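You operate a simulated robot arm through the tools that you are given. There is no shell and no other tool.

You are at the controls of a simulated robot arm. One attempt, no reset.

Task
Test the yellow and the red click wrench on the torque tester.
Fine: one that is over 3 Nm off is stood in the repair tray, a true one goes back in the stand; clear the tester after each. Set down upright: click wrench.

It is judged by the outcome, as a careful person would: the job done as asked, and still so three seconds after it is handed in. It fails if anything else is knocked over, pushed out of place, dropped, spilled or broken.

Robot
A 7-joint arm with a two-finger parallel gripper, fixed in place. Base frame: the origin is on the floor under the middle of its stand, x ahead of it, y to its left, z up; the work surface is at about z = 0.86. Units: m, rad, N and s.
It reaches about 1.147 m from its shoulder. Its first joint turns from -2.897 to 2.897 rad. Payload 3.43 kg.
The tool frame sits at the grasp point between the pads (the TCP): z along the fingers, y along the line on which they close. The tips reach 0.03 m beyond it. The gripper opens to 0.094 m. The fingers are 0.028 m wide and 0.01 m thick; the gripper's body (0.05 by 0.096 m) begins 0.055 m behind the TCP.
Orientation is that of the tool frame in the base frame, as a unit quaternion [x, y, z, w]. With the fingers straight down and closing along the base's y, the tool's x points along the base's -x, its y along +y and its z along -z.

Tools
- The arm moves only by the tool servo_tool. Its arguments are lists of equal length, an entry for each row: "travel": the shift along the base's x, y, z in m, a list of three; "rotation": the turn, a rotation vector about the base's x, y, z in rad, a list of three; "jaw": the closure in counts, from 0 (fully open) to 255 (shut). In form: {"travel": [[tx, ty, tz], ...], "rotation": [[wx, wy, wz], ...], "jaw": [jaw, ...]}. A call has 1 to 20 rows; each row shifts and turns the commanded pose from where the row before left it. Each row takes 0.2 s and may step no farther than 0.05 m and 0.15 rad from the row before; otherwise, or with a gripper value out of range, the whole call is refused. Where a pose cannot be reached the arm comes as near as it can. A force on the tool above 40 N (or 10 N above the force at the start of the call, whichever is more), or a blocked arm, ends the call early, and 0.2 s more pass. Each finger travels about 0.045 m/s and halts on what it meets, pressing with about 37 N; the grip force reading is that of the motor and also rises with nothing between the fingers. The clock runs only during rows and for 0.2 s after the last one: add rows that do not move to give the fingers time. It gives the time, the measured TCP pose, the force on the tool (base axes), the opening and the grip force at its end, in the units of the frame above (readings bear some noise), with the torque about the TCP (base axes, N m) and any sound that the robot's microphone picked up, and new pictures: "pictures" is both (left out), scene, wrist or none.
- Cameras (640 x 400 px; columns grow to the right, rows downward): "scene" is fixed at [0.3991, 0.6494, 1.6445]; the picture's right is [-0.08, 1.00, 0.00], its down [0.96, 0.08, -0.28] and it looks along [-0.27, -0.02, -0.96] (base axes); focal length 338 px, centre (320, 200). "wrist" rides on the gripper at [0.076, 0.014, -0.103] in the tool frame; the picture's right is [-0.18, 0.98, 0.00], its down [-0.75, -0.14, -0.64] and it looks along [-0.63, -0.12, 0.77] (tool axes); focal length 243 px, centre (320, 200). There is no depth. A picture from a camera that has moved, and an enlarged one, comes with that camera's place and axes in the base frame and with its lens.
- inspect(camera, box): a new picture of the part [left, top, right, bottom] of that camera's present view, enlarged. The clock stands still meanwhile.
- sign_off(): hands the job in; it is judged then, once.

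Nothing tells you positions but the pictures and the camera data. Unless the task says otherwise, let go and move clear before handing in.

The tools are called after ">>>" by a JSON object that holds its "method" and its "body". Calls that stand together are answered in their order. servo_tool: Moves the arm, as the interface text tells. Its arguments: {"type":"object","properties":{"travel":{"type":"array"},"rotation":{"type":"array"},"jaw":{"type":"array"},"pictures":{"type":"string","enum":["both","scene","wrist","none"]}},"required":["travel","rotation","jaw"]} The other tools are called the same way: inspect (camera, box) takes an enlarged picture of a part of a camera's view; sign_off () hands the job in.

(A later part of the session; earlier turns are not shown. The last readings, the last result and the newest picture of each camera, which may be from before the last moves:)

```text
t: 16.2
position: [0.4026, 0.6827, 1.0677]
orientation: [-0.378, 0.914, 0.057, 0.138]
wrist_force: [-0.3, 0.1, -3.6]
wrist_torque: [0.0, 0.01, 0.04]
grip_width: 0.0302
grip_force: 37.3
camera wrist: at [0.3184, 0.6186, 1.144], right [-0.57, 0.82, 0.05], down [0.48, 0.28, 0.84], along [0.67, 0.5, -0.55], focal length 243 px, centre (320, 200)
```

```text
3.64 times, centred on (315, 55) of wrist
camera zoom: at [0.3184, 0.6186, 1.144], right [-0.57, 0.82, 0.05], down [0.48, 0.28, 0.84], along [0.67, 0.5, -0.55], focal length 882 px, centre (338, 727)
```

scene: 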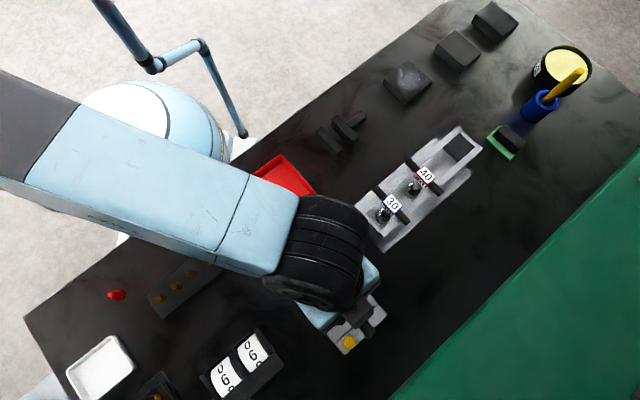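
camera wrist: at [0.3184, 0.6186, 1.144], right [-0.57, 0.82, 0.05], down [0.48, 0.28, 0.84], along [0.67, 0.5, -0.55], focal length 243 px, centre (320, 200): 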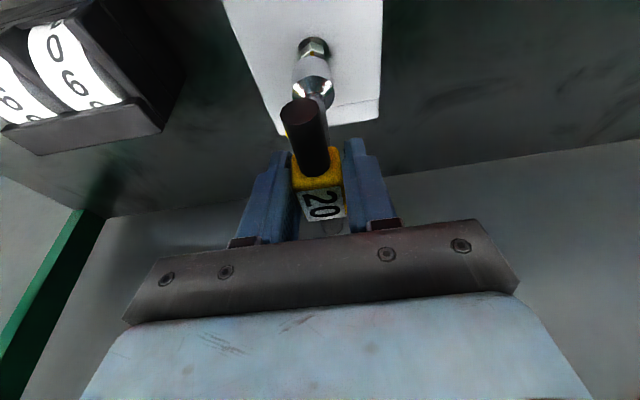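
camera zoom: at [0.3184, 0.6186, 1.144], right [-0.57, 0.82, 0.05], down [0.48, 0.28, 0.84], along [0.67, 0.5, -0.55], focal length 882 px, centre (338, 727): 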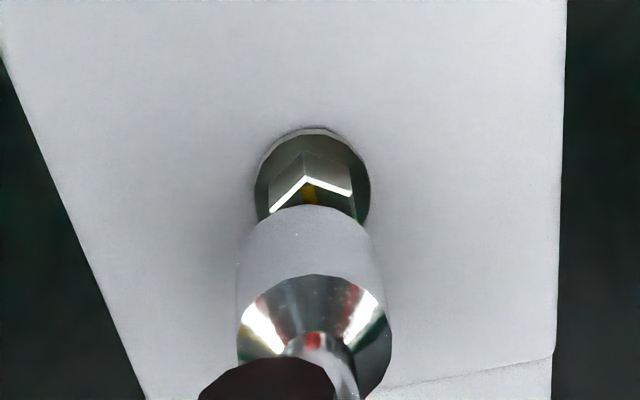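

The socket is nearly centred over the hex. I'll nudge about 1.4 mm in y and lower gently toward the hex, watching the force.

>>> {"method": "servo_tool", "body": {"travel": [[0, 0.0014, -0.004], [0, 0, -0.006], [0, 0, -0.006], [0, 0, -0.004], [0, 0, 0]], "rotation": [[0, 0, 0], [0, 0, 0], [0, 0, 0], [0, 0, 0], [0, 0, 0]], "jaw": [255, 255, 255, 255, 255], "pictures": "wrist"}}

>>> {"method": "inspect", "body": {"camera": "wrist", "box": [250, 0, 380, 110]}}

```text
t: 17.4
position: [0.4005, 0.6834, 1.0493]
orientation: [-0.377, 0.914, 0.059, 0.14]
wrist_force: [4.8, -1.9, 31.3]
wrist_torque: [-0.1, -0.19, 0.0]
grip_width: 0.0302
grip_force: 36.6
camera wrist: at [0.3177, 0.6192, 1.1259], right [-0.57, 0.82, 0.06], down [0.47, 0.27, 0.84], along [0.67, 0.51, -0.54], focal length 243 px, centre (320, 200)
```

wrist: 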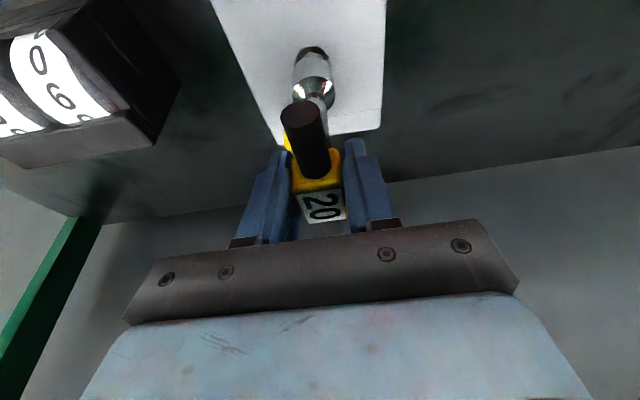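

```text
3.64 times, centred on (315, 55) of wrist
camera zoom: at [0.3177, 0.6192, 1.1259], right [-0.57, 0.82, 0.06], down [0.47, 0.27, 0.84], along [0.67, 0.51, -0.54], focal length 882 px, centre (338, 727)
```

zoom: 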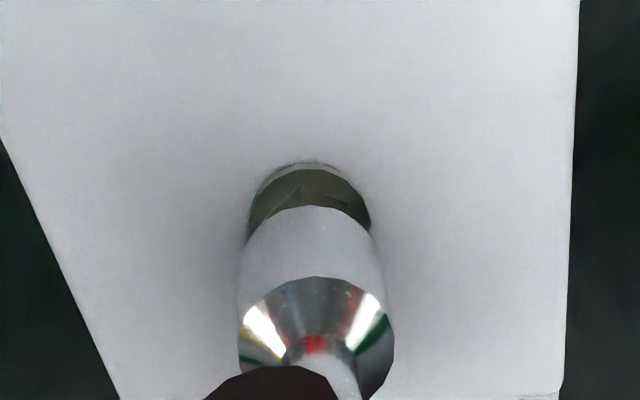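

The socket touched the hex rim without dropping on. I'll back off 5 mm, shift slightly along the stand-axis direction, and try again gently.

>>> {"method": "servo_tool", "body": {"travel": [[0, 0, 0.006], [-0.0009, 0.0009, 0], [0, 0, 0]], "rotation": [[0, 0, 0], [0, 0, 0], [0, 0, 0]], "jaw": [255, 255, 255], "pictures": "wrist"}}

>>> {"method": "inspect", "body": {"camera": "wrist", "box": [270, 20, 350, 100]}}

>>> {"method": "inspect", "body": {"camera": "wrist", "box": [240, 80, 390, 240]}}

```text
t: 18.2
position: [0.3977, 0.6852, 1.0511]
orientation: [-0.378, 0.914, 0.057, 0.137]
wrist_force: [0.2, -0.4, -3.2]
wrist_torque: [-0.02, 0.0, 0.01]
grip_width: 0.0301
grip_force: 37.1
camera wrist: at [0.3155, 0.6207, 1.129], right [-0.57, 0.82, 0.05], down [0.48, 0.28, 0.84], along [0.67, 0.5, -0.55], focal length 243 px, centre (320, 200)
```

wrist: 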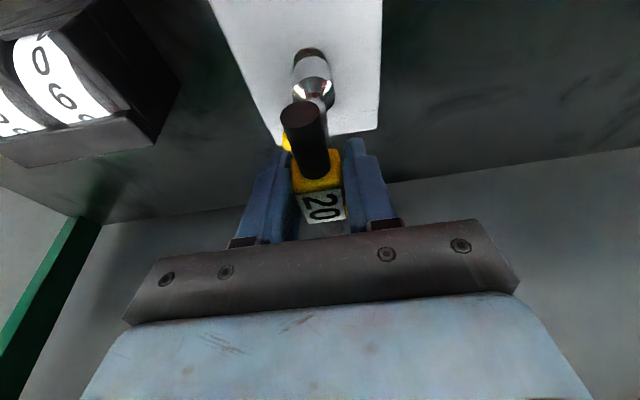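

```text
5.00 times, centred on (310, 60) of wrist
camera zoom: at [0.3155, 0.6207, 1.129], right [-0.57, 0.82, 0.05], down [0.48, 0.28, 0.84], along [0.67, 0.5, -0.55], focal length 1213 px, centre (370, 900)
```

zoom: 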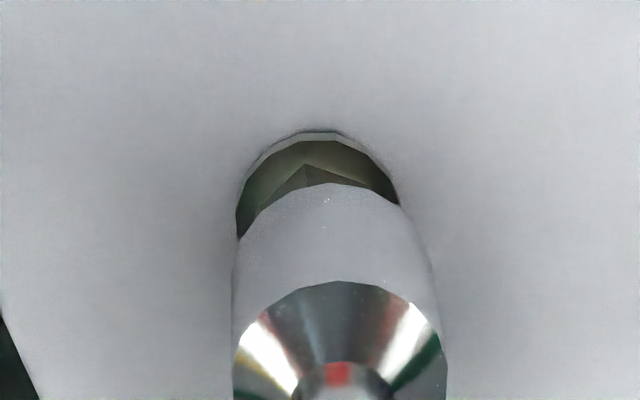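

```text
2.50 times, centred on (315, 160) of wrist
camera zoom: at [0.3155, 0.6207, 1.129], right [-0.57, 0.82, 0.05], down [0.48, 0.28, 0.84], along [0.67, 0.5, -0.55], focal length 606 px, centre (332, 300)
```

zoom: 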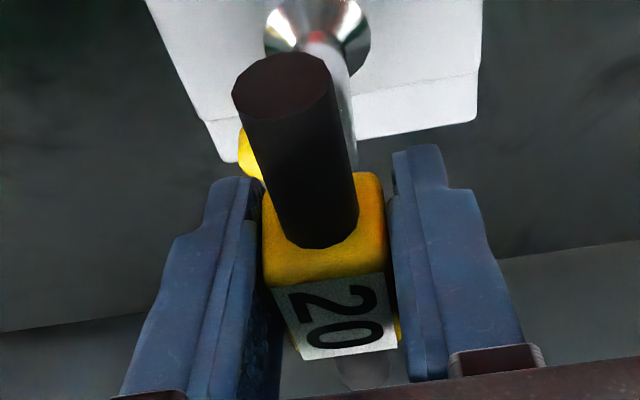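

The contact torque and the picture suggest the hex is about 2 mm nearer the robot than the socket axis. I'll shift and press lightly again.

>>> {"method": "servo_tool", "body": {"travel": [[-0.001, -0.0016, 0], [0, 0, -0.002], [0, 0, -0.002], [0, 0, -0.0015], [0, 0, 0]], "rotation": [[0, 0, 0], [0, 0, 0], [0, 0, 0], [0, 0, 0], [0, 0, 0]], "jaw": [255, 255, 255, 255, 255], "pictures": "wrist"}}

>>> {"method": "inspect", "body": {"camera": "wrist", "box": [270, 20, 350, 100]}}

```text
t: 19.4
position: [0.3978, 0.6831, 1.0483]
orientation: [-0.377, 0.914, 0.057, 0.138]
wrist_force: [1.6, 1.3, -2.9]
wrist_torque: [0.04, -0.13, -0.01]
grip_width: 0.0304
grip_force: 36.8
camera wrist: at [0.3144, 0.6181, 1.124], right [-0.57, 0.82, 0.05], down [0.48, 0.28, 0.84], along [0.67, 0.5, -0.55], focal length 243 px, centre (320, 200)
```

wrist: 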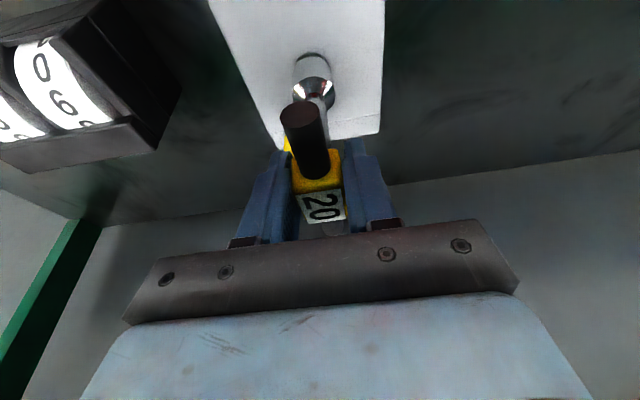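

```text
5.00 times, centred on (310, 60) of wrist
camera zoom: at [0.3144, 0.6181, 1.124], right [-0.57, 0.82, 0.05], down [0.48, 0.28, 0.84], along [0.67, 0.5, -0.55], focal length 1213 px, centre (370, 900)
```

zoom: 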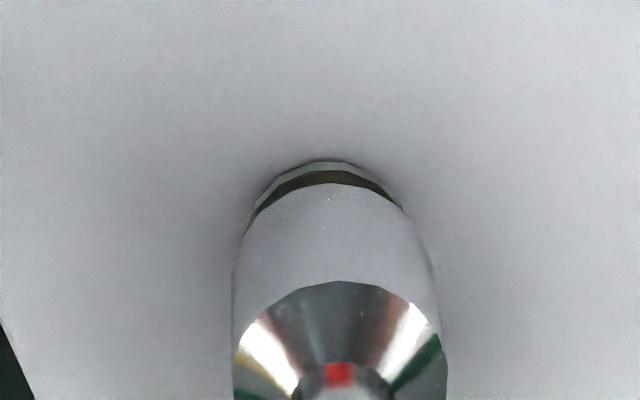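

There is no vertical resistance now, only a slight lateral force, so the socket seems to be starting onto the hex. I'll keep lowering gently.

>>> {"method": "servo_tool", "body": {"travel": [[0.0004, 0.0004, -0.002], [0, 0, -0.002], [0, 0, -0.002], [0, 0, 0]], "rotation": [[0, 0, 0], [0, 0, 0], [0, 0, 0], [0, 0, 0]], "jaw": [255, 255, 255, 255], "pictures": "wrist"}}

>>> {"method": "inspect", "body": {"camera": "wrist", "box": [270, 20, 350, 100]}}

```text
t: 20.4
position: [0.3994, 0.6831, 1.0408]
orientation: [-0.378, 0.914, 0.057, 0.138]
wrist_force: [1.0, -1.2, -2.2]
wrist_torque: [-0.17, -0.07, 0.01]
grip_width: 0.0302
grip_force: 37.0
camera wrist: at [0.3147, 0.6193, 1.1173], right [-0.57, 0.82, 0.05], down [0.48, 0.28, 0.84], along [0.67, 0.5, -0.55], focal length 243 px, centre (320, 200)
```

wrist: 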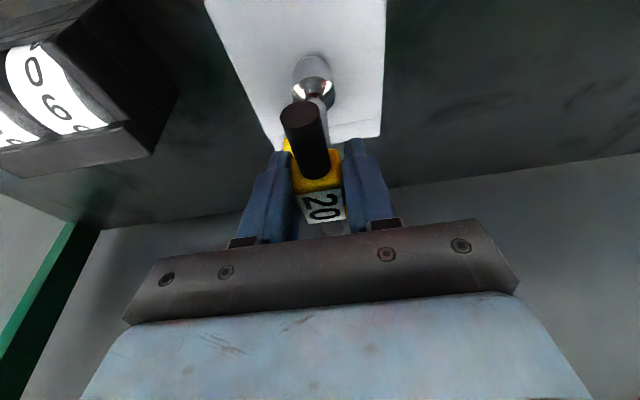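

```text
5.00 times, centred on (310, 60) of wrist
camera zoom: at [0.3147, 0.6193, 1.1173], right [-0.57, 0.82, 0.05], down [0.48, 0.28, 0.84], along [0.67, 0.5, -0.55], focal length 1213 px, centre (370, 900)
```

zoom: 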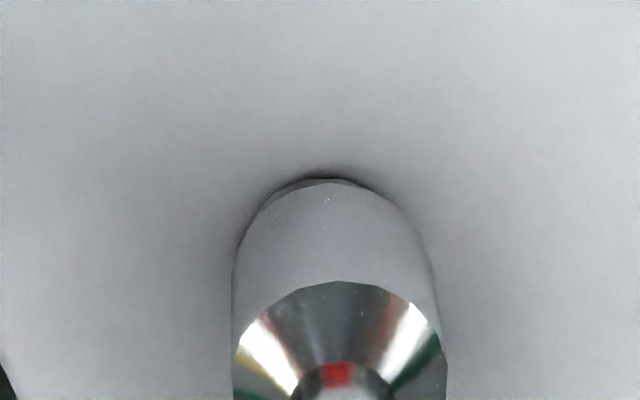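

The hex is entering the socket. I'll continue down until it seats.

>>> {"method": "servo_tool", "body": {"travel": [[0.0002, -0.0002, -0.002], [0, 0, -0.002], [0, 0, -0.002], [0, 0, 0]], "rotation": [[0, 0, 0], [0, 0, 0], [0, 0, 0], [0, 0, 0]], "jaw": [255, 255, 255, 255], "pictures": "wrist"}}

>>> {"method": "inspect", "body": {"camera": "wrist", "box": [270, 20, 350, 100]}}

```text
t: 21.4
position: [0.3985, 0.6832, 1.0347]
orientation: [-0.378, 0.914, 0.057, 0.138]
wrist_force: [2.5, -0.9, -2.2]
wrist_torque: [-0.17, -0.14, -0.05]
grip_width: 0.0301
grip_force: 37.0
camera wrist: at [0.3144, 0.6191, 1.1107], right [-0.57, 0.82, 0.05], down [0.48, 0.28, 0.84], along [0.67, 0.5, -0.55], focal length 243 px, centre (320, 200)
```

wrist: 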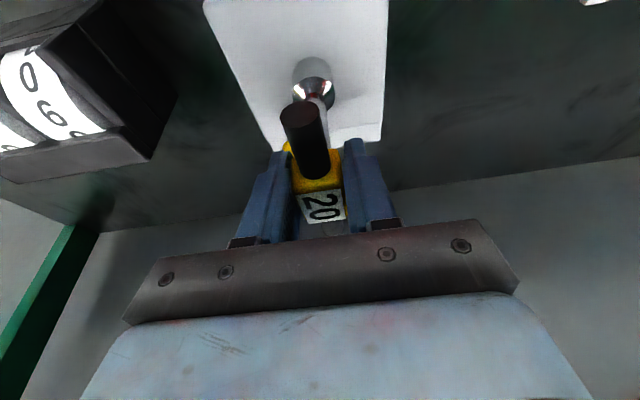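

```text
5.00 times, centred on (310, 60) of wrist
camera zoom: at [0.3144, 0.6191, 1.1107], right [-0.57, 0.82, 0.05], down [0.48, 0.28, 0.84], along [0.67, 0.5, -0.55], focal length 1213 px, centre (370, 900)
```

zoom: 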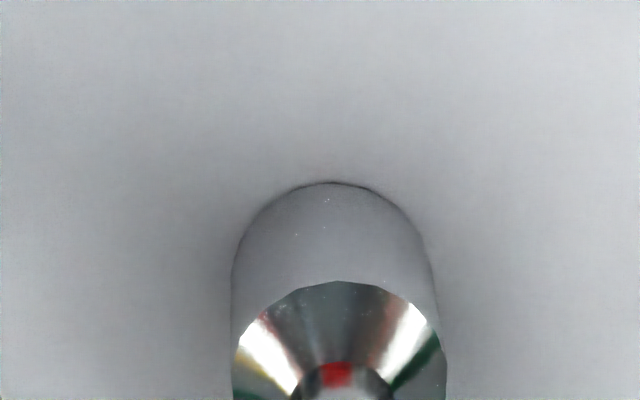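

>>> {"method": "servo_tool", "body": {"travel": [[0, 0, -0.0015], [0, 0, -0.0015], [0, 0, 0]], "rotation": [[0, 0, 0], [0, 0, 0], [0, 0, 0]], "jaw": [255, 255, 255], "pictures": "wrist"}}

>>> {"method": "inspect", "body": {"camera": "wrist", "box": [240, 0, 400, 160]}}

```text
t: 22.2
position: [0.3978, 0.6829, 1.0343]
orientation: [-0.378, 0.913, 0.058, 0.14]
wrist_force: [-0.1, -5.1, 21.9]
wrist_torque: [-0.27, 0.02, -0.06]
grip_width: 0.0303
grip_force: 37.4
camera wrist: at [0.3141, 0.6186, 1.11], right [-0.57, 0.82, 0.06], down [0.47, 0.27, 0.84], along [0.67, 0.5, -0.54], focal length 243 px, centre (320, 200)
```

wrist: 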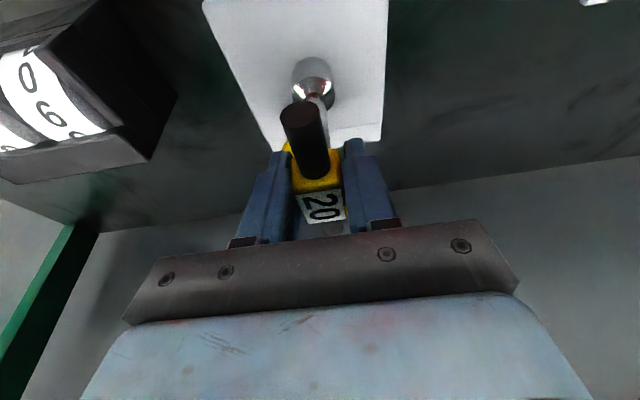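

```text
2.50 times, centred on (320, 80) of wrist
camera zoom: at [0.3141, 0.6186, 1.11], right [-0.57, 0.82, 0.06], down [0.47, 0.27, 0.84], along [0.67, 0.5, -0.54], focal length 606 px, centre (320, 500)
```

zoom: 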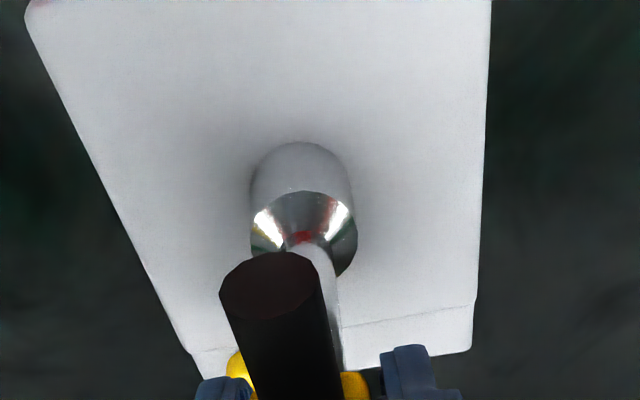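

The socket is seated, resting on the tester with about 22 N upward. I'll relieve the press slightly, then turn clockwise a little and watch torque and sound.

>>> {"method": "servo_tool", "body": {"travel": [[0, 0, 0.0015], [0, 0.0002, 0], [0, 0.0002, 0], [0, 0, 0]], "rotation": [[0, 0, 0], [0, 0, -0.05], [0, 0, -0.05], [0, 0, 0]], "jaw": [255, 255, 255, 255], "pictures": "wrist"}}

```text
t: 23.2
position: [0.3978, 0.6831, 1.0351]
orientation: [-0.332, 0.931, 0.05, 0.14]
wrist_force: [-0.5, 0.2, 10.1]
wrist_torque: [0.15, -0.09, 0.04]
grip_width: 0.0302
grip_force: 36.9
camera wrist: at [0.3085, 0.6275, 1.1102], right [-0.49, 0.87, 0.05], down [0.5, 0.23, 0.84], along [0.72, 0.43, -0.55], focal length 243 px, centre (320, 200)
```

wrist: 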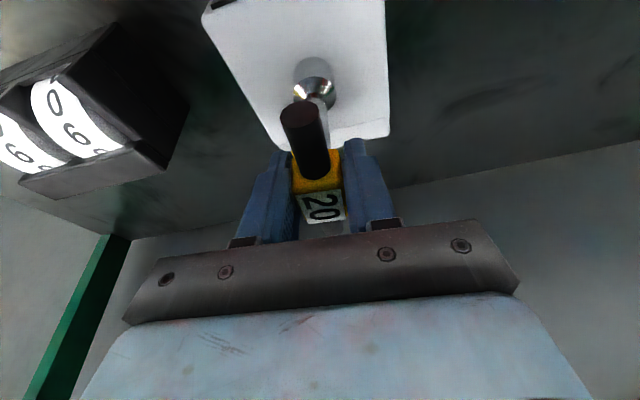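

>>> {"method": "servo_tool", "body": {"travel": [[0, 0.0002, 0], [0, 0.0002, 0], [0, 0, 0]], "rotation": [[0, 0, -0.05], [0, 0, -0.05], [0, 0, 0]], "jaw": [255, 255, 255], "pictures": "none"}}

```text
t: 24.0
position: [0.3993, 0.6833, 1.0333]
orientation: [-0.286, 0.947, 0.044, 0.144]
wrist_force: [0.9, 0.9, 10.6]
wrist_torque: [0.1, -0.2, 0.05]
grip_width: 0.0301
grip_force: 37.1
```

>>> {"method": "servo_tool", "body": {"travel": [[0, 0.0002, 0], [0, 0.0002, 0], [0, 0.0001, 0], [0, 0.0001, 0], [0, 0, 0]], "rotation": [[0, 0, -0.05], [0, 0, -0.05], [0, 0, -0.05], [0, 0, -0.05], [0, 0, 0]], "jaw": [255, 255, 255, 255, 255], "pictures": "wrist"}}

>>> {"method": "inspect", "body": {"camera": "wrist", "box": [180, 0, 420, 220]}}

```text
t: 25.2
position: [0.3984, 0.684, 1.0337]
orientation: [-0.189, 0.97, 0.029, 0.147]
wrist_force: [10.8, 0.0, 4.2]
wrist_torque: [0.29, -1.0, 0.08]
grip_width: 0.0299
grip_force: 37.3
camera wrist: at [0.2962, 0.657, 1.11], right [-0.21, 0.98, 0.05], down [0.54, 0.07, 0.84], along [0.81, 0.2, -0.55], focal length 243 px, centre (320, 200)
```

wrist: 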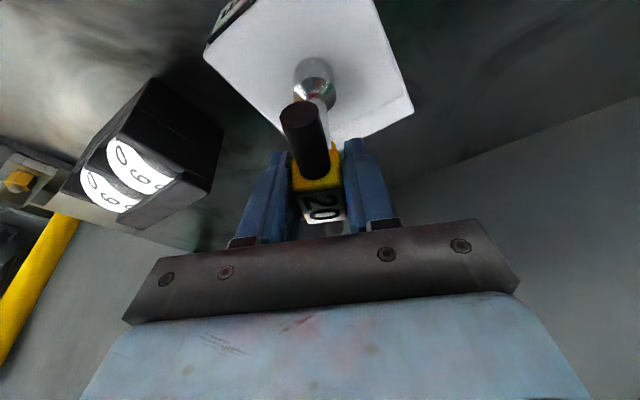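

```text
1.82 times, centred on (300, 110) of wrist
camera zoom: at [0.2962, 0.657, 1.11], right [-0.21, 0.98, 0.05], down [0.54, 0.07, 0.84], along [0.81, 0.2, -0.55], focal length 441 px, centre (356, 364)
```

zoom: 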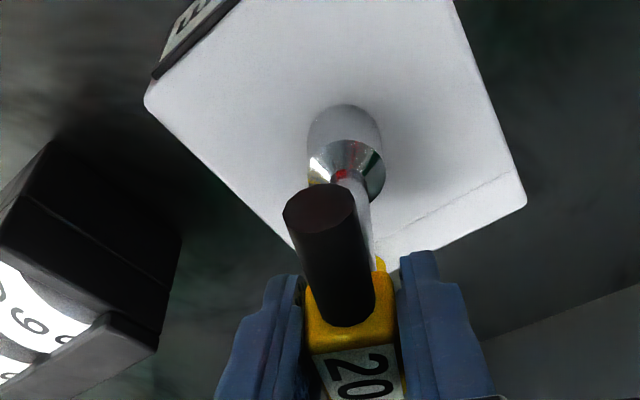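

The socket is turning with the spindle but a lateral force has built up, meaning my rotation axis is slightly off. I'll shift +x about 1 mm to relieve it.

>>> {"method": "servo_tool", "body": {"travel": [[0.001, 0, 0], [0, 0, 0]], "rotation": [[0, 0, 0], [0, 0, 0]], "jaw": [255, 255], "pictures": "none"}}

```text
t: 25.8
position: [0.397, 0.6835, 1.0336]
orientation: [-0.19, 0.97, 0.029, 0.146]
wrist_force: [5.2, -6.1, 6.6]
wrist_torque: [-0.29, -0.36, 0.09]
grip_width: 0.0303
grip_force: 36.7
```

>>> {"method": "servo_tool", "body": {"travel": [[0.0006, -0.0008, 0], [0, 0, 0]], "rotation": [[0, 0, 0], [0, 0, 0]], "jaw": [255, 255], "pictures": "none"}}

```text
t: 26.4
position: [0.3978, 0.6842, 1.0347]
orientation: [-0.191, 0.97, 0.03, 0.146]
wrist_force: [-0.6, 3.3, 5.8]
wrist_torque: [0.3, 0.09, 0.11]
grip_width: 0.0303
grip_force: 37.1
```

>>> {"method": "servo_tool", "body": {"travel": [[0.0003, 0.0003, 0], [0.0003, 0.0002, 0], [0, 0, 0]], "rotation": [[0, 0, -0.05], [0, 0, -0.05], [0, 0, 0]], "jaw": [255, 255, 255], "pictures": "wrist"}}

>>> {"method": "inspect", "body": {"camera": "wrist", "box": [180, 0, 420, 220]}}

```text
t: 27.2
position: [0.399, 0.6839, 1.0333]
orientation: [-0.142, 0.979, 0.022, 0.147]
wrist_force: [-15.7, -0.1, 7.6]
wrist_torque: [-0.25, 0.93, 0.2]
grip_width: 0.03
grip_force: 37.5
camera wrist: at [0.2949, 0.6669, 1.1101], right [-0.11, 0.99, 0.05], down [0.55, 0.02, 0.84], along [0.83, 0.12, -0.55], focal length 243 px, centre (320, 200)
```

wrist: 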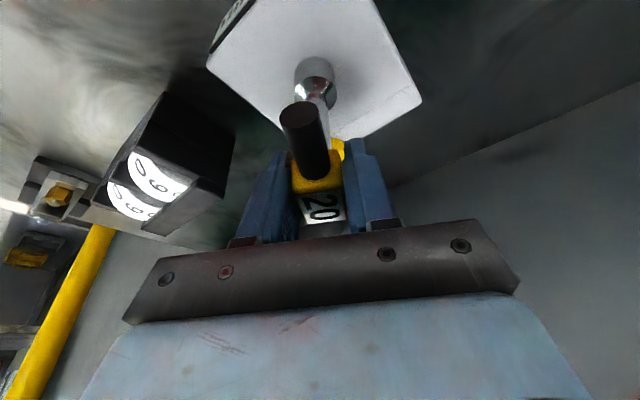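

```text
1.82 times, centred on (300, 110) of wrist
camera zoom: at [0.2949, 0.6669, 1.1101], right [-0.11, 0.99, 0.05], down [0.55, 0.02, 0.84], along [0.83, 0.12, -0.55], focal length 441 px, centre (356, 364)
```

zoom: 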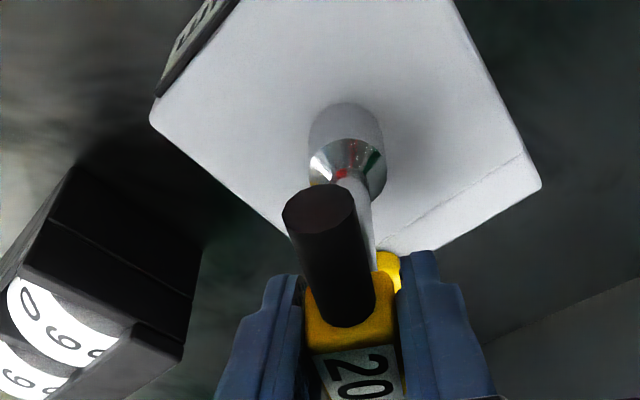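

>>> {"method": "servo_tool", "body": {"travel": [[-0.0012, 0, 0], [0, 0, 0]], "rotation": [[0, 0, 0], [0, 0, 0]], "jaw": [255, 255], "pictures": "none"}}

```text
t: 27.8
position: [0.3986, 0.6844, 1.0335]
orientation: [-0.141, 0.979, 0.021, 0.148]
wrist_force: [-13.1, 2.4, 6.6]
wrist_torque: [0.05, 0.88, 0.22]
grip_width: 0.0301
grip_force: 37.3
```

>>> {"method": "servo_tool", "body": {"travel": [[-0.0012, 0, 0], [0, 0, 0]], "rotation": [[0, 0, 0], [0, 0, 0]], "jaw": [255, 255], "pictures": "none"}}

```text
t: 28.4
position: [0.4001, 0.6818, 1.034]
orientation: [-0.141, 0.979, 0.021, 0.149]
wrist_force: [-1.6, 6.5, 8.0]
wrist_torque: [0.31, -0.28, 0.17]
grip_width: 0.0299
grip_force: 37.6
```

>>> {"method": "servo_tool", "body": {"travel": [[0, 0.0005, 0], [0, 0.0003, 0], [0, 0, 0]], "rotation": [[0, 0, -0.05], [0, 0, -0.05], [0, 0, 0]], "jaw": [255, 255, 255], "pictures": "none"}}

```text
t: 29.2
position: [0.3993, 0.6841, 1.0335]
orientation: [-0.091, 0.985, 0.014, 0.149]
wrist_force: [5.2, 3.2, 7.6]
wrist_torque: [0.15, -0.9, 0.27]
grip_width: 0.0299
grip_force: 37.1
```

>>> {"method": "servo_tool", "body": {"travel": [[0.0003, 0.0003, 0], [0.0001, 0.0002, 0], [0, 0, 0]], "rotation": [[0, 0, -0.05], [0, 0, -0.05], [0, 0, 0]], "jaw": [255, 255, 255], "pictures": "wrist"}}

>>> {"method": "inspect", "body": {"camera": "wrist", "box": [180, 0, 420, 220]}}

```text
t: 30.0
position: [0.3986, 0.6852, 1.0331]
orientation: [-0.041, 0.988, 0.006, 0.148]
wrist_force: [2.6, -1.0, 6.2]
wrist_torque: [-0.21, -0.6, 0.28]
grip_width: 0.0303
grip_force: 37.3
camera wrist: at [0.2938, 0.6888, 1.11], right [0.09, 0.99, 0.05], down [0.54, -0.09, 0.84], along [0.84, -0.05, -0.55], focal length 243 px, centre (320, 200)
```

wrist: 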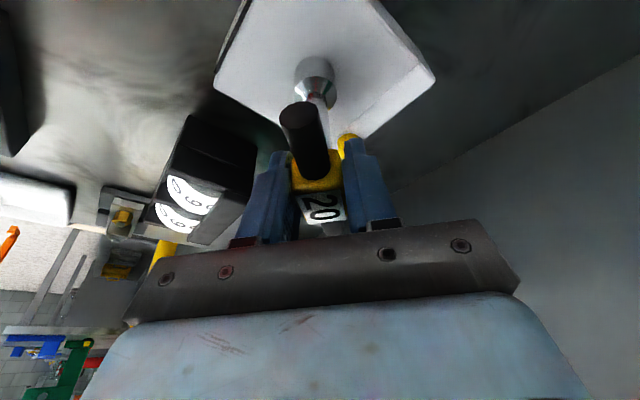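

```text
1.82 times, centred on (300, 110) of wrist
camera zoom: at [0.2938, 0.6888, 1.11], right [0.09, 0.99, 0.05], down [0.54, -0.09, 0.84], along [0.84, -0.05, -0.55], focal length 441 px, centre (356, 364)
```

zoom: 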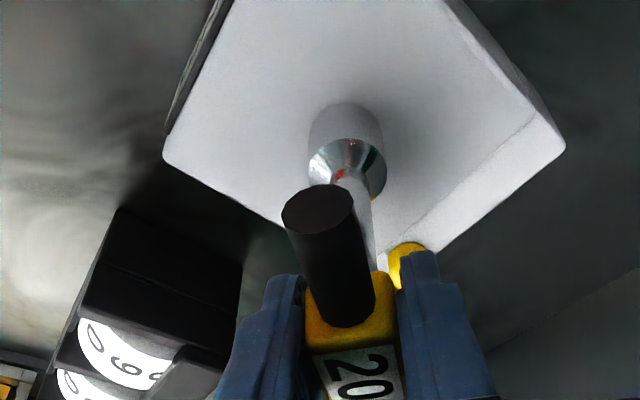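

Torque is building slowly (0.28 N·m) and there's no click yet. I'll keep turning clockwise.

>>> {"method": "servo_tool", "body": {"travel": [[0.0001, 0.0002, 0], [0.0001, 0.0002, 0], [0, 0, 0]], "rotation": [[0, 0, -0.05], [0, 0, -0.05], [0, 0, 0]], "jaw": [255, 255, 255], "pictures": "none"}}

```text
t: 30.8
position: [0.3991, 0.6849, 1.0333]
orientation: [0.007, 0.989, 0.0, 0.149]
wrist_force: [-1.7, 1.0, 7.4]
wrist_torque: [-0.08, -0.12, 0.35]
grip_width: 0.0303
grip_force: 37.0
```

>>> {"method": "servo_tool", "body": {"travel": [[0.0001, 0.0002, 0], [0.0001, 0.0002, 0], [0.0001, 0.0001, 0], [0, 0, 0]], "rotation": [[0, 0, -0.05], [0, 0, -0.05], [0, 0, -0.05], [0, 0, 0]], "jaw": [255, 255, 255, 255], "pictures": "none"}}

```text
t: 31.8
position: [0.399, 0.6858, 1.0344]
orientation: [0.081, 0.985, -0.012, 0.149]
wrist_force: [-5.6, 2.6, 5.9]
wrist_torque: [-0.02, 0.22, 0.48]
grip_width: 0.0302
grip_force: 37.0
```

>>> {"method": "servo_tool", "body": {"travel": [[-0.0003, 0.0003, 0], [0.0001, 0.0001, 0], [0, 0, 0]], "rotation": [[0, 0, -0.05], [0, 0, -0.05], [0, 0, 0]], "jaw": [255, 255, 255], "pictures": "wrist"}}

>>> {"method": "inspect", "body": {"camera": "wrist", "box": [180, 0, 460, 230]}}

```text
t: 32.6
position: [0.3996, 0.6878, 1.033]
orientation: [0.131, 0.98, -0.02, 0.149]
wrist_force: [-7.8, -3.1, 2.6]
wrist_torque: [-0.28, 0.3, 0.48]
grip_width: 0.0302
grip_force: 37.2
camera wrist: at [0.3019, 0.7261, 1.1098], right [0.43, 0.9, 0.05], down [0.48, -0.27, 0.84], along [0.77, -0.33, -0.55], focal length 243 px, centre (320, 200)
```

wrist: 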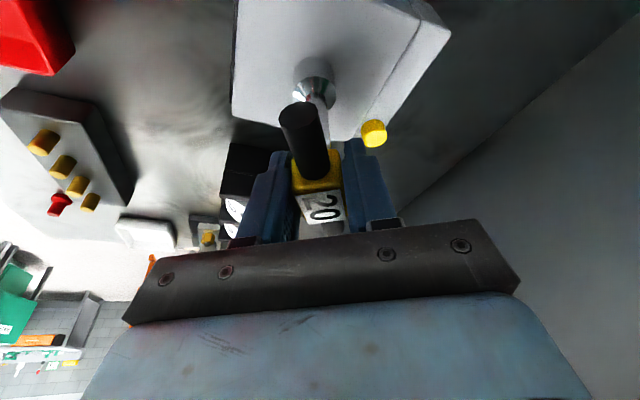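

```text
1.74 times, centred on (320, 115) of wrist
camera zoom: at [0.3019, 0.7261, 1.1098], right [0.43, 0.9, 0.05], down [0.48, -0.27, 0.84], along [0.77, -0.33, -0.55], focal length 422 px, centre (320, 348)
```

zoom: 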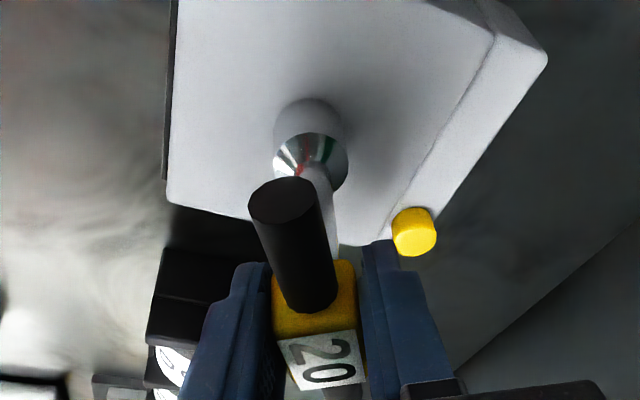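

>>> {"method": "servo_tool", "body": {"travel": [[-0.0005, -0.0001, 0], [0.0001, 0.0001, 0], [0.0001, 0.0001, 0], [0, 0, 0]], "rotation": [[0, 0, -0.05], [0, 0, -0.05], [0, 0, -0.05], [0, 0, 0]], "jaw": [255, 255, 255, 255], "pictures": "none"}}

```text
t: 33.6
position: [0.3984, 0.6876, 1.0326]
orientation: [0.202, 0.968, -0.031, 0.147]
wrist_force: [4.1, 8.1, -1.2]
wrist_torque: [0.09, -0.43, 0.63]
grip_width: 0.0302
grip_force: 37.0
```

>>> {"method": "servo_tool", "body": {"travel": [[0.0003, 0.0005, -0.0005], [0.0001, 0.0001, 0], [0, 0, 0]], "rotation": [[0, 0, -0.05], [0, 0, -0.05], [0, 0, 0]], "jaw": [255, 255, 255], "pictures": "none"}}

```text
t: 34.4
position: [0.398, 0.6872, 1.0337]
orientation: [0.251, 0.956, -0.037, 0.144]
wrist_force: [6.7, 3.5, 12.9]
wrist_torque: [-0.35, -0.61, 0.68]
grip_width: 0.0301
grip_force: 37.2
```

>>> {"method": "servo_tool", "body": {"travel": [[0.0005, 0.0002, 0], [0.0001, 0, 0], [0, 0, 0]], "rotation": [[0, 0, -0.05], [0, 0, -0.05], [0, 0, 0]], "jaw": [255, 255, 255], "pictures": "wrist"}}

>>> {"method": "inspect", "body": {"camera": "wrist", "box": [180, 0, 460, 230]}}

```text
t: 35.2
position: [0.3981, 0.6871, 1.0333]
orientation: [0.298, 0.943, -0.044, 0.142]
wrist_force: [5.3, 8.5, 20.2]
wrist_torque: [-0.04, -0.24, 0.8]
grip_width: 0.0305
grip_force: 36.5
camera wrist: at [0.3214, 0.7569, 1.11], right [0.71, 0.7, 0.06], down [0.35, -0.42, 0.84], along [0.61, -0.57, -0.55], focal length 243 px, centre (320, 200)
```

wrist: 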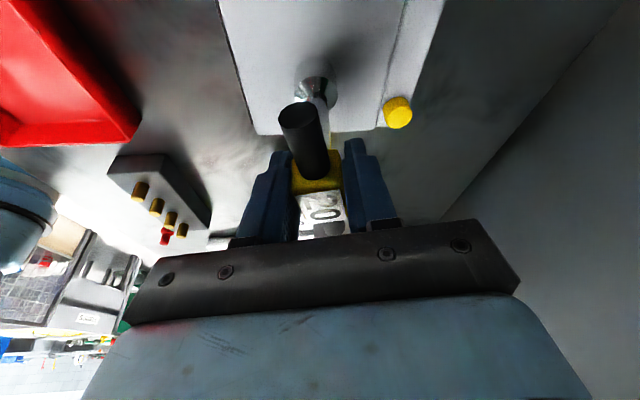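

```text
1.74 times, centred on (320, 115) of wrist
camera zoom: at [0.3214, 0.7569, 1.11], right [0.71, 0.7, 0.06], down [0.35, -0.42, 0.84], along [0.61, -0.57, -0.55], focal length 422 px, centre (320, 348)
```

zoom: 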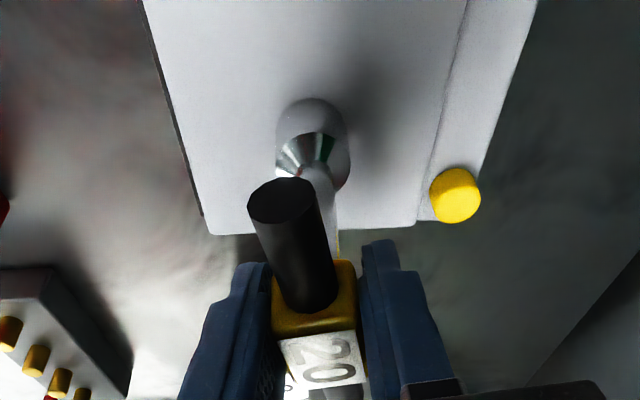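

>>> {"method": "servo_tool", "body": {"travel": [[0.0002, 0.0006, 0.0006], [0.0001, 0, 0], [0, 0, 0]], "rotation": [[0, 0, -0.05], [0, 0, -0.05], [0, 0, 0]], "jaw": [255, 255, 255], "pictures": "none"}}

```text
t: 36.0
position: [0.3983, 0.6882, 1.033]
orientation: [0.345, 0.927, -0.052, 0.14]
wrist_force: [2.1, 14.0, 7.3]
wrist_torque: [0.31, 0.21, 0.85]
grip_width: 0.0303
grip_force: 37.2
```

>>> {"method": "servo_tool", "body": {"travel": [[0.0001, 0.0008, 0], [0.0001, 0.0001, 0], [0, 0, 0]], "rotation": [[0, 0, -0.05], [0, 0, -0.05], [0, 0, 0]], "jaw": [255, 255, 255], "pictures": "none"}}

```text
t: 36.8
position: [0.3995, 0.6878, 1.0338]
orientation: [0.39, 0.908, -0.06, 0.138]
wrist_force: [-2.6, 7.9, 7.7]
wrist_torque: [0.05, 0.55, 0.87]
grip_width: 0.0304
grip_force: 37.4
```

>>> {"method": "servo_tool", "body": {"travel": [[0, 0.0005, 0], [0, 0.0001, 0], [0, 0, 0]], "rotation": [[0, 0, -0.05], [0, 0, -0.05], [0, 0, 0]], "jaw": [255, 255, 255], "pictures": "both"}}

>>> {"method": "inspect", "body": {"camera": "wrist", "box": [180, 0, 460, 230]}}

```text
t: 37.6
position: [0.3995, 0.6879, 1.0338]
orientation: [0.436, 0.887, -0.066, 0.134]
wrist_force: [-1.6, -2.1, 4.0]
wrist_torque: [-0.46, 0.2, 0.89]
grip_width: 0.0305
grip_force: 37.2
camera wrist: at [0.3469, 0.778, 1.1097], right [0.88, 0.46, 0.05], down [0.21, -0.51, 0.84], along [0.41, -0.73, -0.55], focal length 243 px, centre (320, 200)
```

scene: 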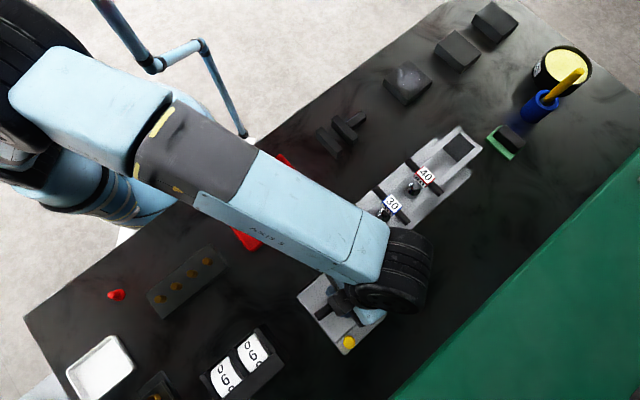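
wrist: 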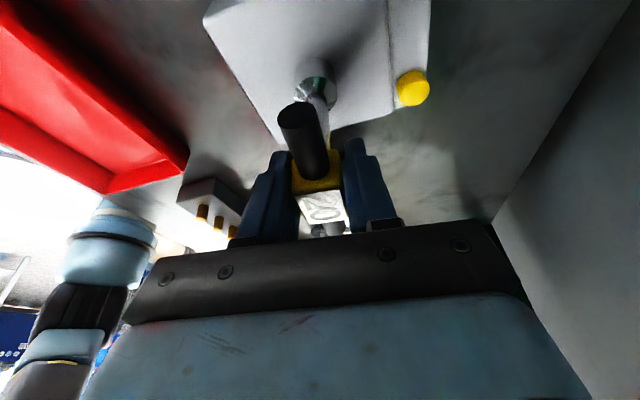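

```text
1.74 times, centred on (320, 115) of wrist
camera zoom: at [0.3469, 0.778, 1.1097], right [0.88, 0.46, 0.05], down [0.21, -0.51, 0.84], along [0.41, -0.73, -0.55], focal length 422 px, centre (320, 348)
```

zoom: 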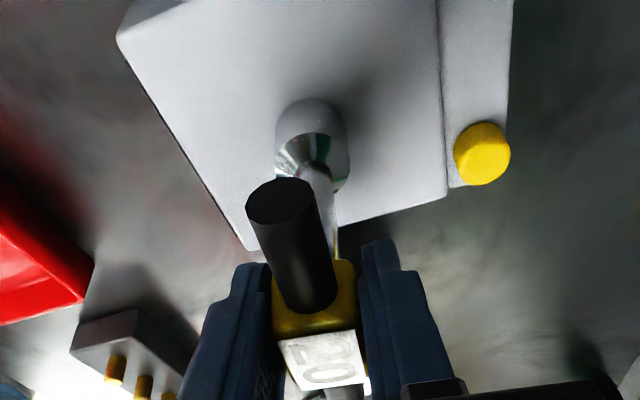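

>>> {"method": "servo_tool", "body": {"travel": [[0, 0, 0], [0, 0.0001, 0], [0, 0, 0]], "rotation": [[0, 0, -0.05], [0, 0, -0.05], [0, 0, 0]], "jaw": [255, 255, 255], "pictures": "none"}}

```text
t: 38.4
position: [0.4, 0.6893, 1.0335]
orientation: [0.48, 0.865, -0.073, 0.131]
wrist_force: [6.6, 0.0, 6.5]
wrist_torque: [-0.45, -0.31, 0.93]
grip_width: 0.0304
grip_force: 37.4
```

>>> {"method": "servo_tool", "body": {"travel": [[0.0003, 0, 0], [0, 0.0001, 0], [0, 0, 0]], "rotation": [[0, 0, -0.05], [0, 0, -0.05], [0, 0, 0]], "jaw": [255, 255, 255], "pictures": "none"}}

```text
t: 39.2
position: [0.3985, 0.6893, 1.0334]
orientation: [0.522, 0.84, -0.079, 0.127]
wrist_force: [9.5, 4.6, 7.9]
wrist_torque: [-0.26, -0.24, 1.06]
grip_width: 0.0304
grip_force: 37.2
```

>>> {"method": "servo_tool", "body": {"travel": [[0.0006, 0.0003, 0], [0, 0, 0], [0, 0, 0]], "rotation": [[0, 0, -0.05], [0, 0, -0.05], [0, 0, 0]], "jaw": [255, 255, 255], "pictures": "none"}}

```text
t: 40.0
position: [0.4001, 0.6893, 1.0336]
orientation: [0.563, 0.813, -0.085, 0.122]
wrist_force: [6.7, -3.3, 6.2]
wrist_torque: [-0.52, -0.09, 1.12]
grip_width: 0.0307
grip_force: 36.3
```

>>> {"method": "servo_tool", "body": {"travel": [[0.0003, -0.0002, 0], [0, 0, 0], [0, 0, 0]], "rotation": [[0, 0, -0.05], [0, 0, -0.05], [0, 0, 0]], "jaw": [255, 255, 255], "pictures": "wrist"}}

>>> {"method": "inspect", "body": {"camera": "wrist", "box": [180, 0, 460, 230]}}

```text
t: 40.8
position: [0.4006, 0.6899, 1.033]
orientation: [0.603, 0.784, -0.091, 0.118]
wrist_force: [7.8, 10.3, 11.4]
wrist_torque: [0.38, 0.23, 1.18]
grip_width: 0.0309
grip_force: 37.0
camera wrist: at [0.3867, 0.7917, 1.1098], right [1.0, 0.08, 0.05], down [0.0, -0.55, 0.84], along [0.1, -0.83, -0.55], focal length 243 px, centre (320, 200)
```

wrist: 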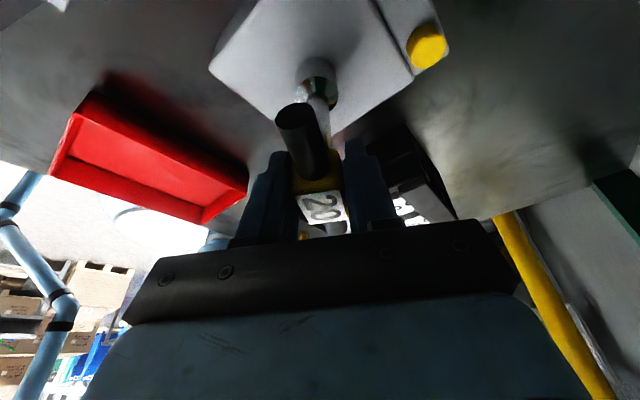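

```text
1.74 times, centred on (320, 115) of wrist
camera zoom: at [0.3867, 0.7917, 1.1098], right [1.0, 0.08, 0.05], down [0.0, -0.55, 0.84], along [0.1, -0.83, -0.55], focal length 422 px, centre (320, 348)
```

zoom: 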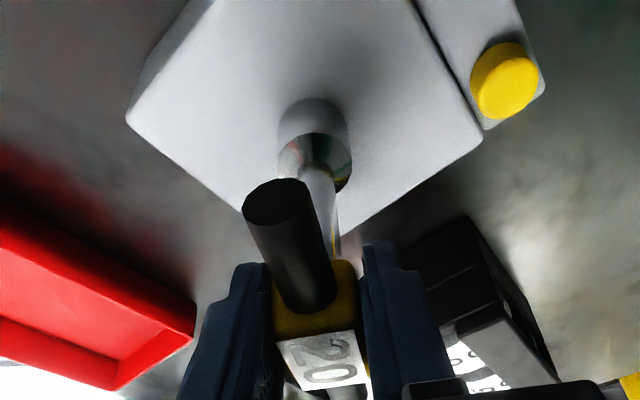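

>>> {"method": "servo_tool", "body": {"travel": [[0.0002, 0.0006, 0], [0, 0, 0], [0, 0, 0]], "rotation": [[0, 0, -0.05], [0, 0, -0.05], [0, 0, 0]], "jaw": [255, 255, 255], "pictures": "wrist"}}

>>> {"method": "inspect", "body": {"camera": "wrist", "box": [180, 0, 460, 230]}}

```text
t: 41.6
position: [0.4, 0.6909, 1.0336]
orientation: [0.641, 0.753, -0.097, 0.115]
wrist_force: [3.6, 5.7, 10.3]
wrist_torque: [0.16, 0.27, 1.2]
grip_width: 0.0313
grip_force: 36.9
camera wrist: at [0.3976, 0.7928, 1.1096], right [1.0, -0.02, 0.05], down [-0.05, -0.55, 0.84], along [0.02, -0.84, -0.55], focal length 243 px, centre (320, 200)
```

wrist: 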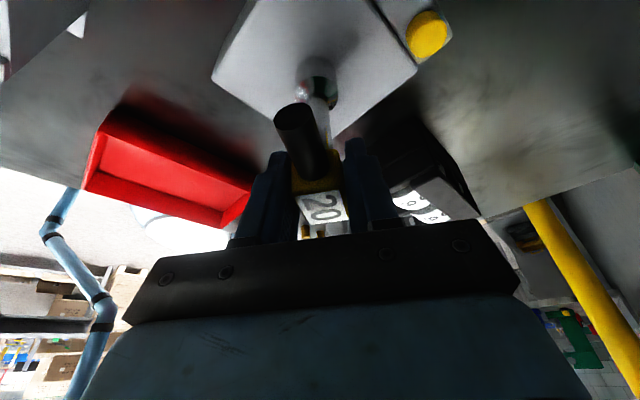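

```text
1.74 times, centred on (320, 115) of wrist
camera zoom: at [0.3976, 0.7928, 1.1096], right [1.0, -0.02, 0.05], down [-0.05, -0.55, 0.84], along [0.02, -0.84, -0.55], focal length 422 px, centre (320, 348)
```

zoom: 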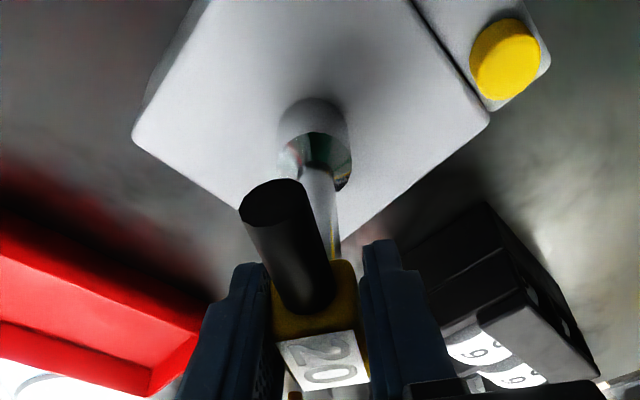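

I've turned 2.2 rad clockwise to 1.2 N·m. There is no click, and the block is starting to twist in the pads. I'll unwind slowly along the same arc and watch how the torque behaves.

>>> {"method": "servo_tool", "body": {"travel": [[-0.00045, -0.0001, 0], [-0.00045, -0.0001, 0], [-0.00042, -0.00017, 0], [-0.00042, -0.00017, 0], [-0.00038, -0.00025, 0], [-0.00038, -0.00025, 0], [-0.00033, -0.00032, 0], [-0.00033, -0.00032, 0], [0, 0, 0]], "rotation": [[0, 0, 0.1], [0, 0, 0.1], [0, 0, 0.1], [0, 0, 0.1], [0, 0, 0.1], [0, 0, 0.1], [0, 0, 0.1], [0, 0, 0.1], [0, 0, 0]], "jaw": [255, 255, 255, 255, 255, 255, 255, 255, 255], "pictures": "none"}}

```text
t: 43.6
position: [0.3981, 0.6887, 1.0317]
orientation: [0.296, 0.944, -0.045, 0.142]
wrist_force: [7.8, -7.8, -6.7]
wrist_torque: [-0.63, -0.54, 0.68]
grip_width: 0.0309
grip_force: 37.1
```

>>> {"method": "servo_tool", "body": {"travel": [[0.0002, -0.0007, 0], [-0.00025, -0.00038, 0], [-0.00018, -0.00042, 0], [-0.00018, -0.00042, 0], [-0.0001, -0.00045, 0], [-0.0001, -0.00045, 0], [0, -0.00046, 0], [0, -0.00046, 0], [0, 0, 0]], "rotation": [[0, 0, 0.1], [0, 0, 0.1], [0, 0, 0.1], [0, 0, 0.1], [0, 0, 0.1], [0, 0, 0.1], [0, 0, 0.1], [0, 0, 0.1], [0, 0, 0]], "jaw": [255, 255, 255, 255, 255, 255, 255, 255, 255], "pictures": "none"}}

```text
t: 45.6
position: [0.3965, 0.6852, 1.0343]
orientation: [-0.094, 0.984, 0.013, 0.15]
wrist_force: [5.4, -4.8, -5.4]
wrist_torque: [-0.27, -0.14, 0.15]
grip_width: 0.0302
grip_force: 37.1
```

>>> {"method": "servo_tool", "body": {"travel": [[0.0004, -0.0008, 0], [0.0001, -0.00045, 0], [0.00018, -0.00042, 0], [0.00018, -0.00042, 0], [0.00026, -0.00038, 0], [0.00026, -0.00038, 0], [0, 0, 0]], "rotation": [[0, 0, 0.1], [0, 0, 0.1], [0, 0, 0.1], [0, 0, 0.1], [0, 0, 0.1], [0, 0, 0.1], [0, 0, 0]], "jaw": [255, 255, 255, 255, 255, 255, 255], "pictures": "wrist"}}

>>> {"method": "inspect", "body": {"camera": "wrist", "box": [180, 0, 460, 230]}}

```text
t: 47.2
position: [0.3988, 0.6831, 1.0342]
orientation: [-0.381, 0.913, 0.058, 0.138]
wrist_force: [0.3, 0.2, -3.6]
wrist_torque: [0.01, 0.02, 0.0]
grip_width: 0.0301
grip_force: 36.8
camera wrist: at [0.3154, 0.6179, 1.1104], right [-0.58, 0.82, 0.05], down [0.47, 0.28, 0.84], along [0.67, 0.51, -0.55], focal length 243 px, centre (320, 200)
```

wrist: 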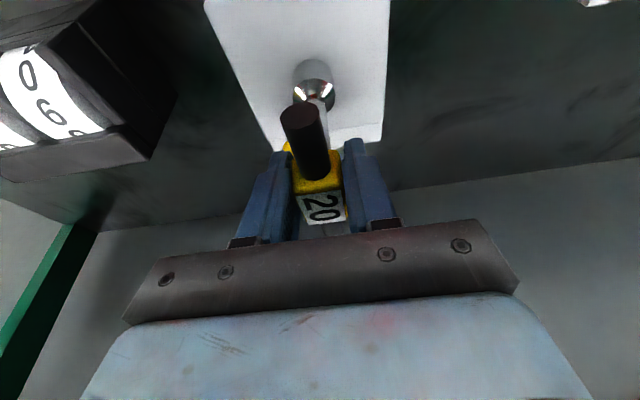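

```text
1.74 times, centred on (320, 115) of wrist
camera zoom: at [0.3154, 0.6179, 1.1104], right [-0.58, 0.82, 0.05], down [0.47, 0.28, 0.84], along [0.67, 0.51, -0.55], focal length 422 px, centre (320, 348)
```

zoom: 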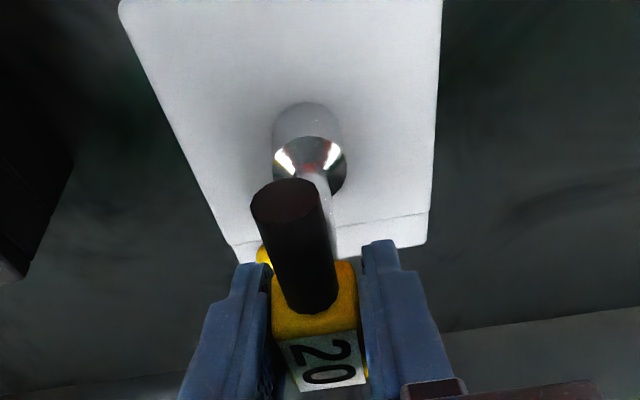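

The spindle springs back to zero torque cleanly. Before testing the other direction I'll seat the socket lightly, then turn counter-clockwise a little while watching torque and sound.

>>> {"method": "servo_tool", "body": {"travel": [[0, 0, -0.0008], [0.00017, -0.00016, 0], [0.00017, -0.00016, 0], [0.00017, -0.00016, 0], [0.00017, -0.00016, 0], [0, 0, 0]], "rotation": [[0, 0, 0], [0, 0, 0.05], [0, 0, 0.05], [0, 0, 0.05], [0, 0, 0.05], [0, 0, 0]], "jaw": [255, 255, 255, 255, 255, 255], "pictures": "none"}}

```text
t: 48.6
position: [0.4003, 0.681, 1.0337]
orientation: [-0.47, 0.87, 0.071, 0.133]
wrist_force: [-4.1, -4.7, 7.2]
wrist_torque: [-0.46, 0.5, -0.04]
grip_width: 0.0302
grip_force: 37.2
```

>>> {"method": "servo_tool", "body": {"travel": [[0.0001, -0.0003, 0], [0.0002, -0.00012, 0], [0.0002, -0.00012, 0], [0.0002, -0.00012, 0], [0, 0, 0]], "rotation": [[0, 0, 0.05], [0, 0, 0.05], [0, 0, 0.05], [0, 0, 0.05], [0, 0, 0]], "jaw": [255, 255, 255, 255, 255], "pictures": "none"}}

```text
t: 49.8
position: [0.3989, 0.6818, 1.033]
orientation: [-0.554, 0.819, 0.083, 0.123]
wrist_force: [4.1, 1.6, 7.8]
wrist_torque: [0.35, -0.08, -1.1]
grip_width: 0.0327
grip_force: 36.8
```

Counter-clockwise hits a hard stop, so clockwise is the measuring direction. I'll go back to neutral, lift the wrench off, and look at what the display shows.

>>> {"method": "servo_tool", "body": {"travel": [[-0.0002, 0.00012, 0], [-0.0002, 0.00012, 0], [-0.0002, 0.00012, 0], [-0.0001, 0.0003, 0], [-0.00017, 0.00016, 0], [-0.00017, 0.00016, 0], [-0.00017, 0.00016, 0], [-0.00017, 0.00016, 0], [0, 0, 0]], "rotation": [[0, 0, -0.05], [0, 0, -0.05], [0, 0, -0.05], [0, 0, -0.05], [0, 0, -0.05], [0, 0, -0.05], [0, 0, -0.05], [0, 0, -0.05], [0, 0, 0]], "jaw": [255, 255, 255, 255, 255, 255, 255, 255, 255], "pictures": "wrist"}}

>>> {"method": "inspect", "body": {"camera": "wrist", "box": [180, 0, 460, 230]}}

```text
t: 51.8
position: [0.3996, 0.6833, 1.033]
orientation: [-0.38, 0.913, 0.057, 0.138]
wrist_force: [1.3, 1.0, 2.9]
wrist_torque: [0.16, -0.13, 0.02]
grip_width: 0.0304
grip_force: 37.5
camera wrist: at [0.3157, 0.6173, 1.1092], right [-0.57, 0.82, 0.05], down [0.47, 0.28, 0.84], along [0.67, 0.51, -0.55], focal length 243 px, centre (320, 200)
```

wrist: 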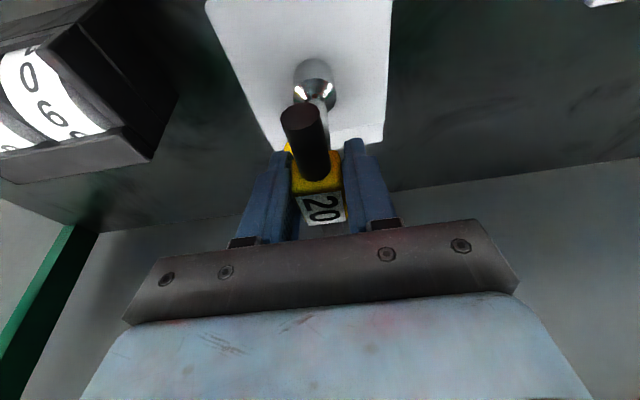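

```text
1.74 times, centred on (320, 115) of wrist
camera zoom: at [0.3157, 0.6173, 1.1092], right [-0.57, 0.82, 0.05], down [0.47, 0.28, 0.84], along [0.67, 0.51, -0.55], focal length 422 px, centre (320, 348)
```

zoom: 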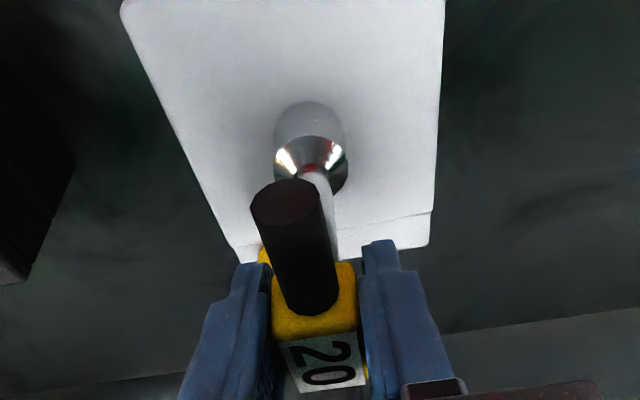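

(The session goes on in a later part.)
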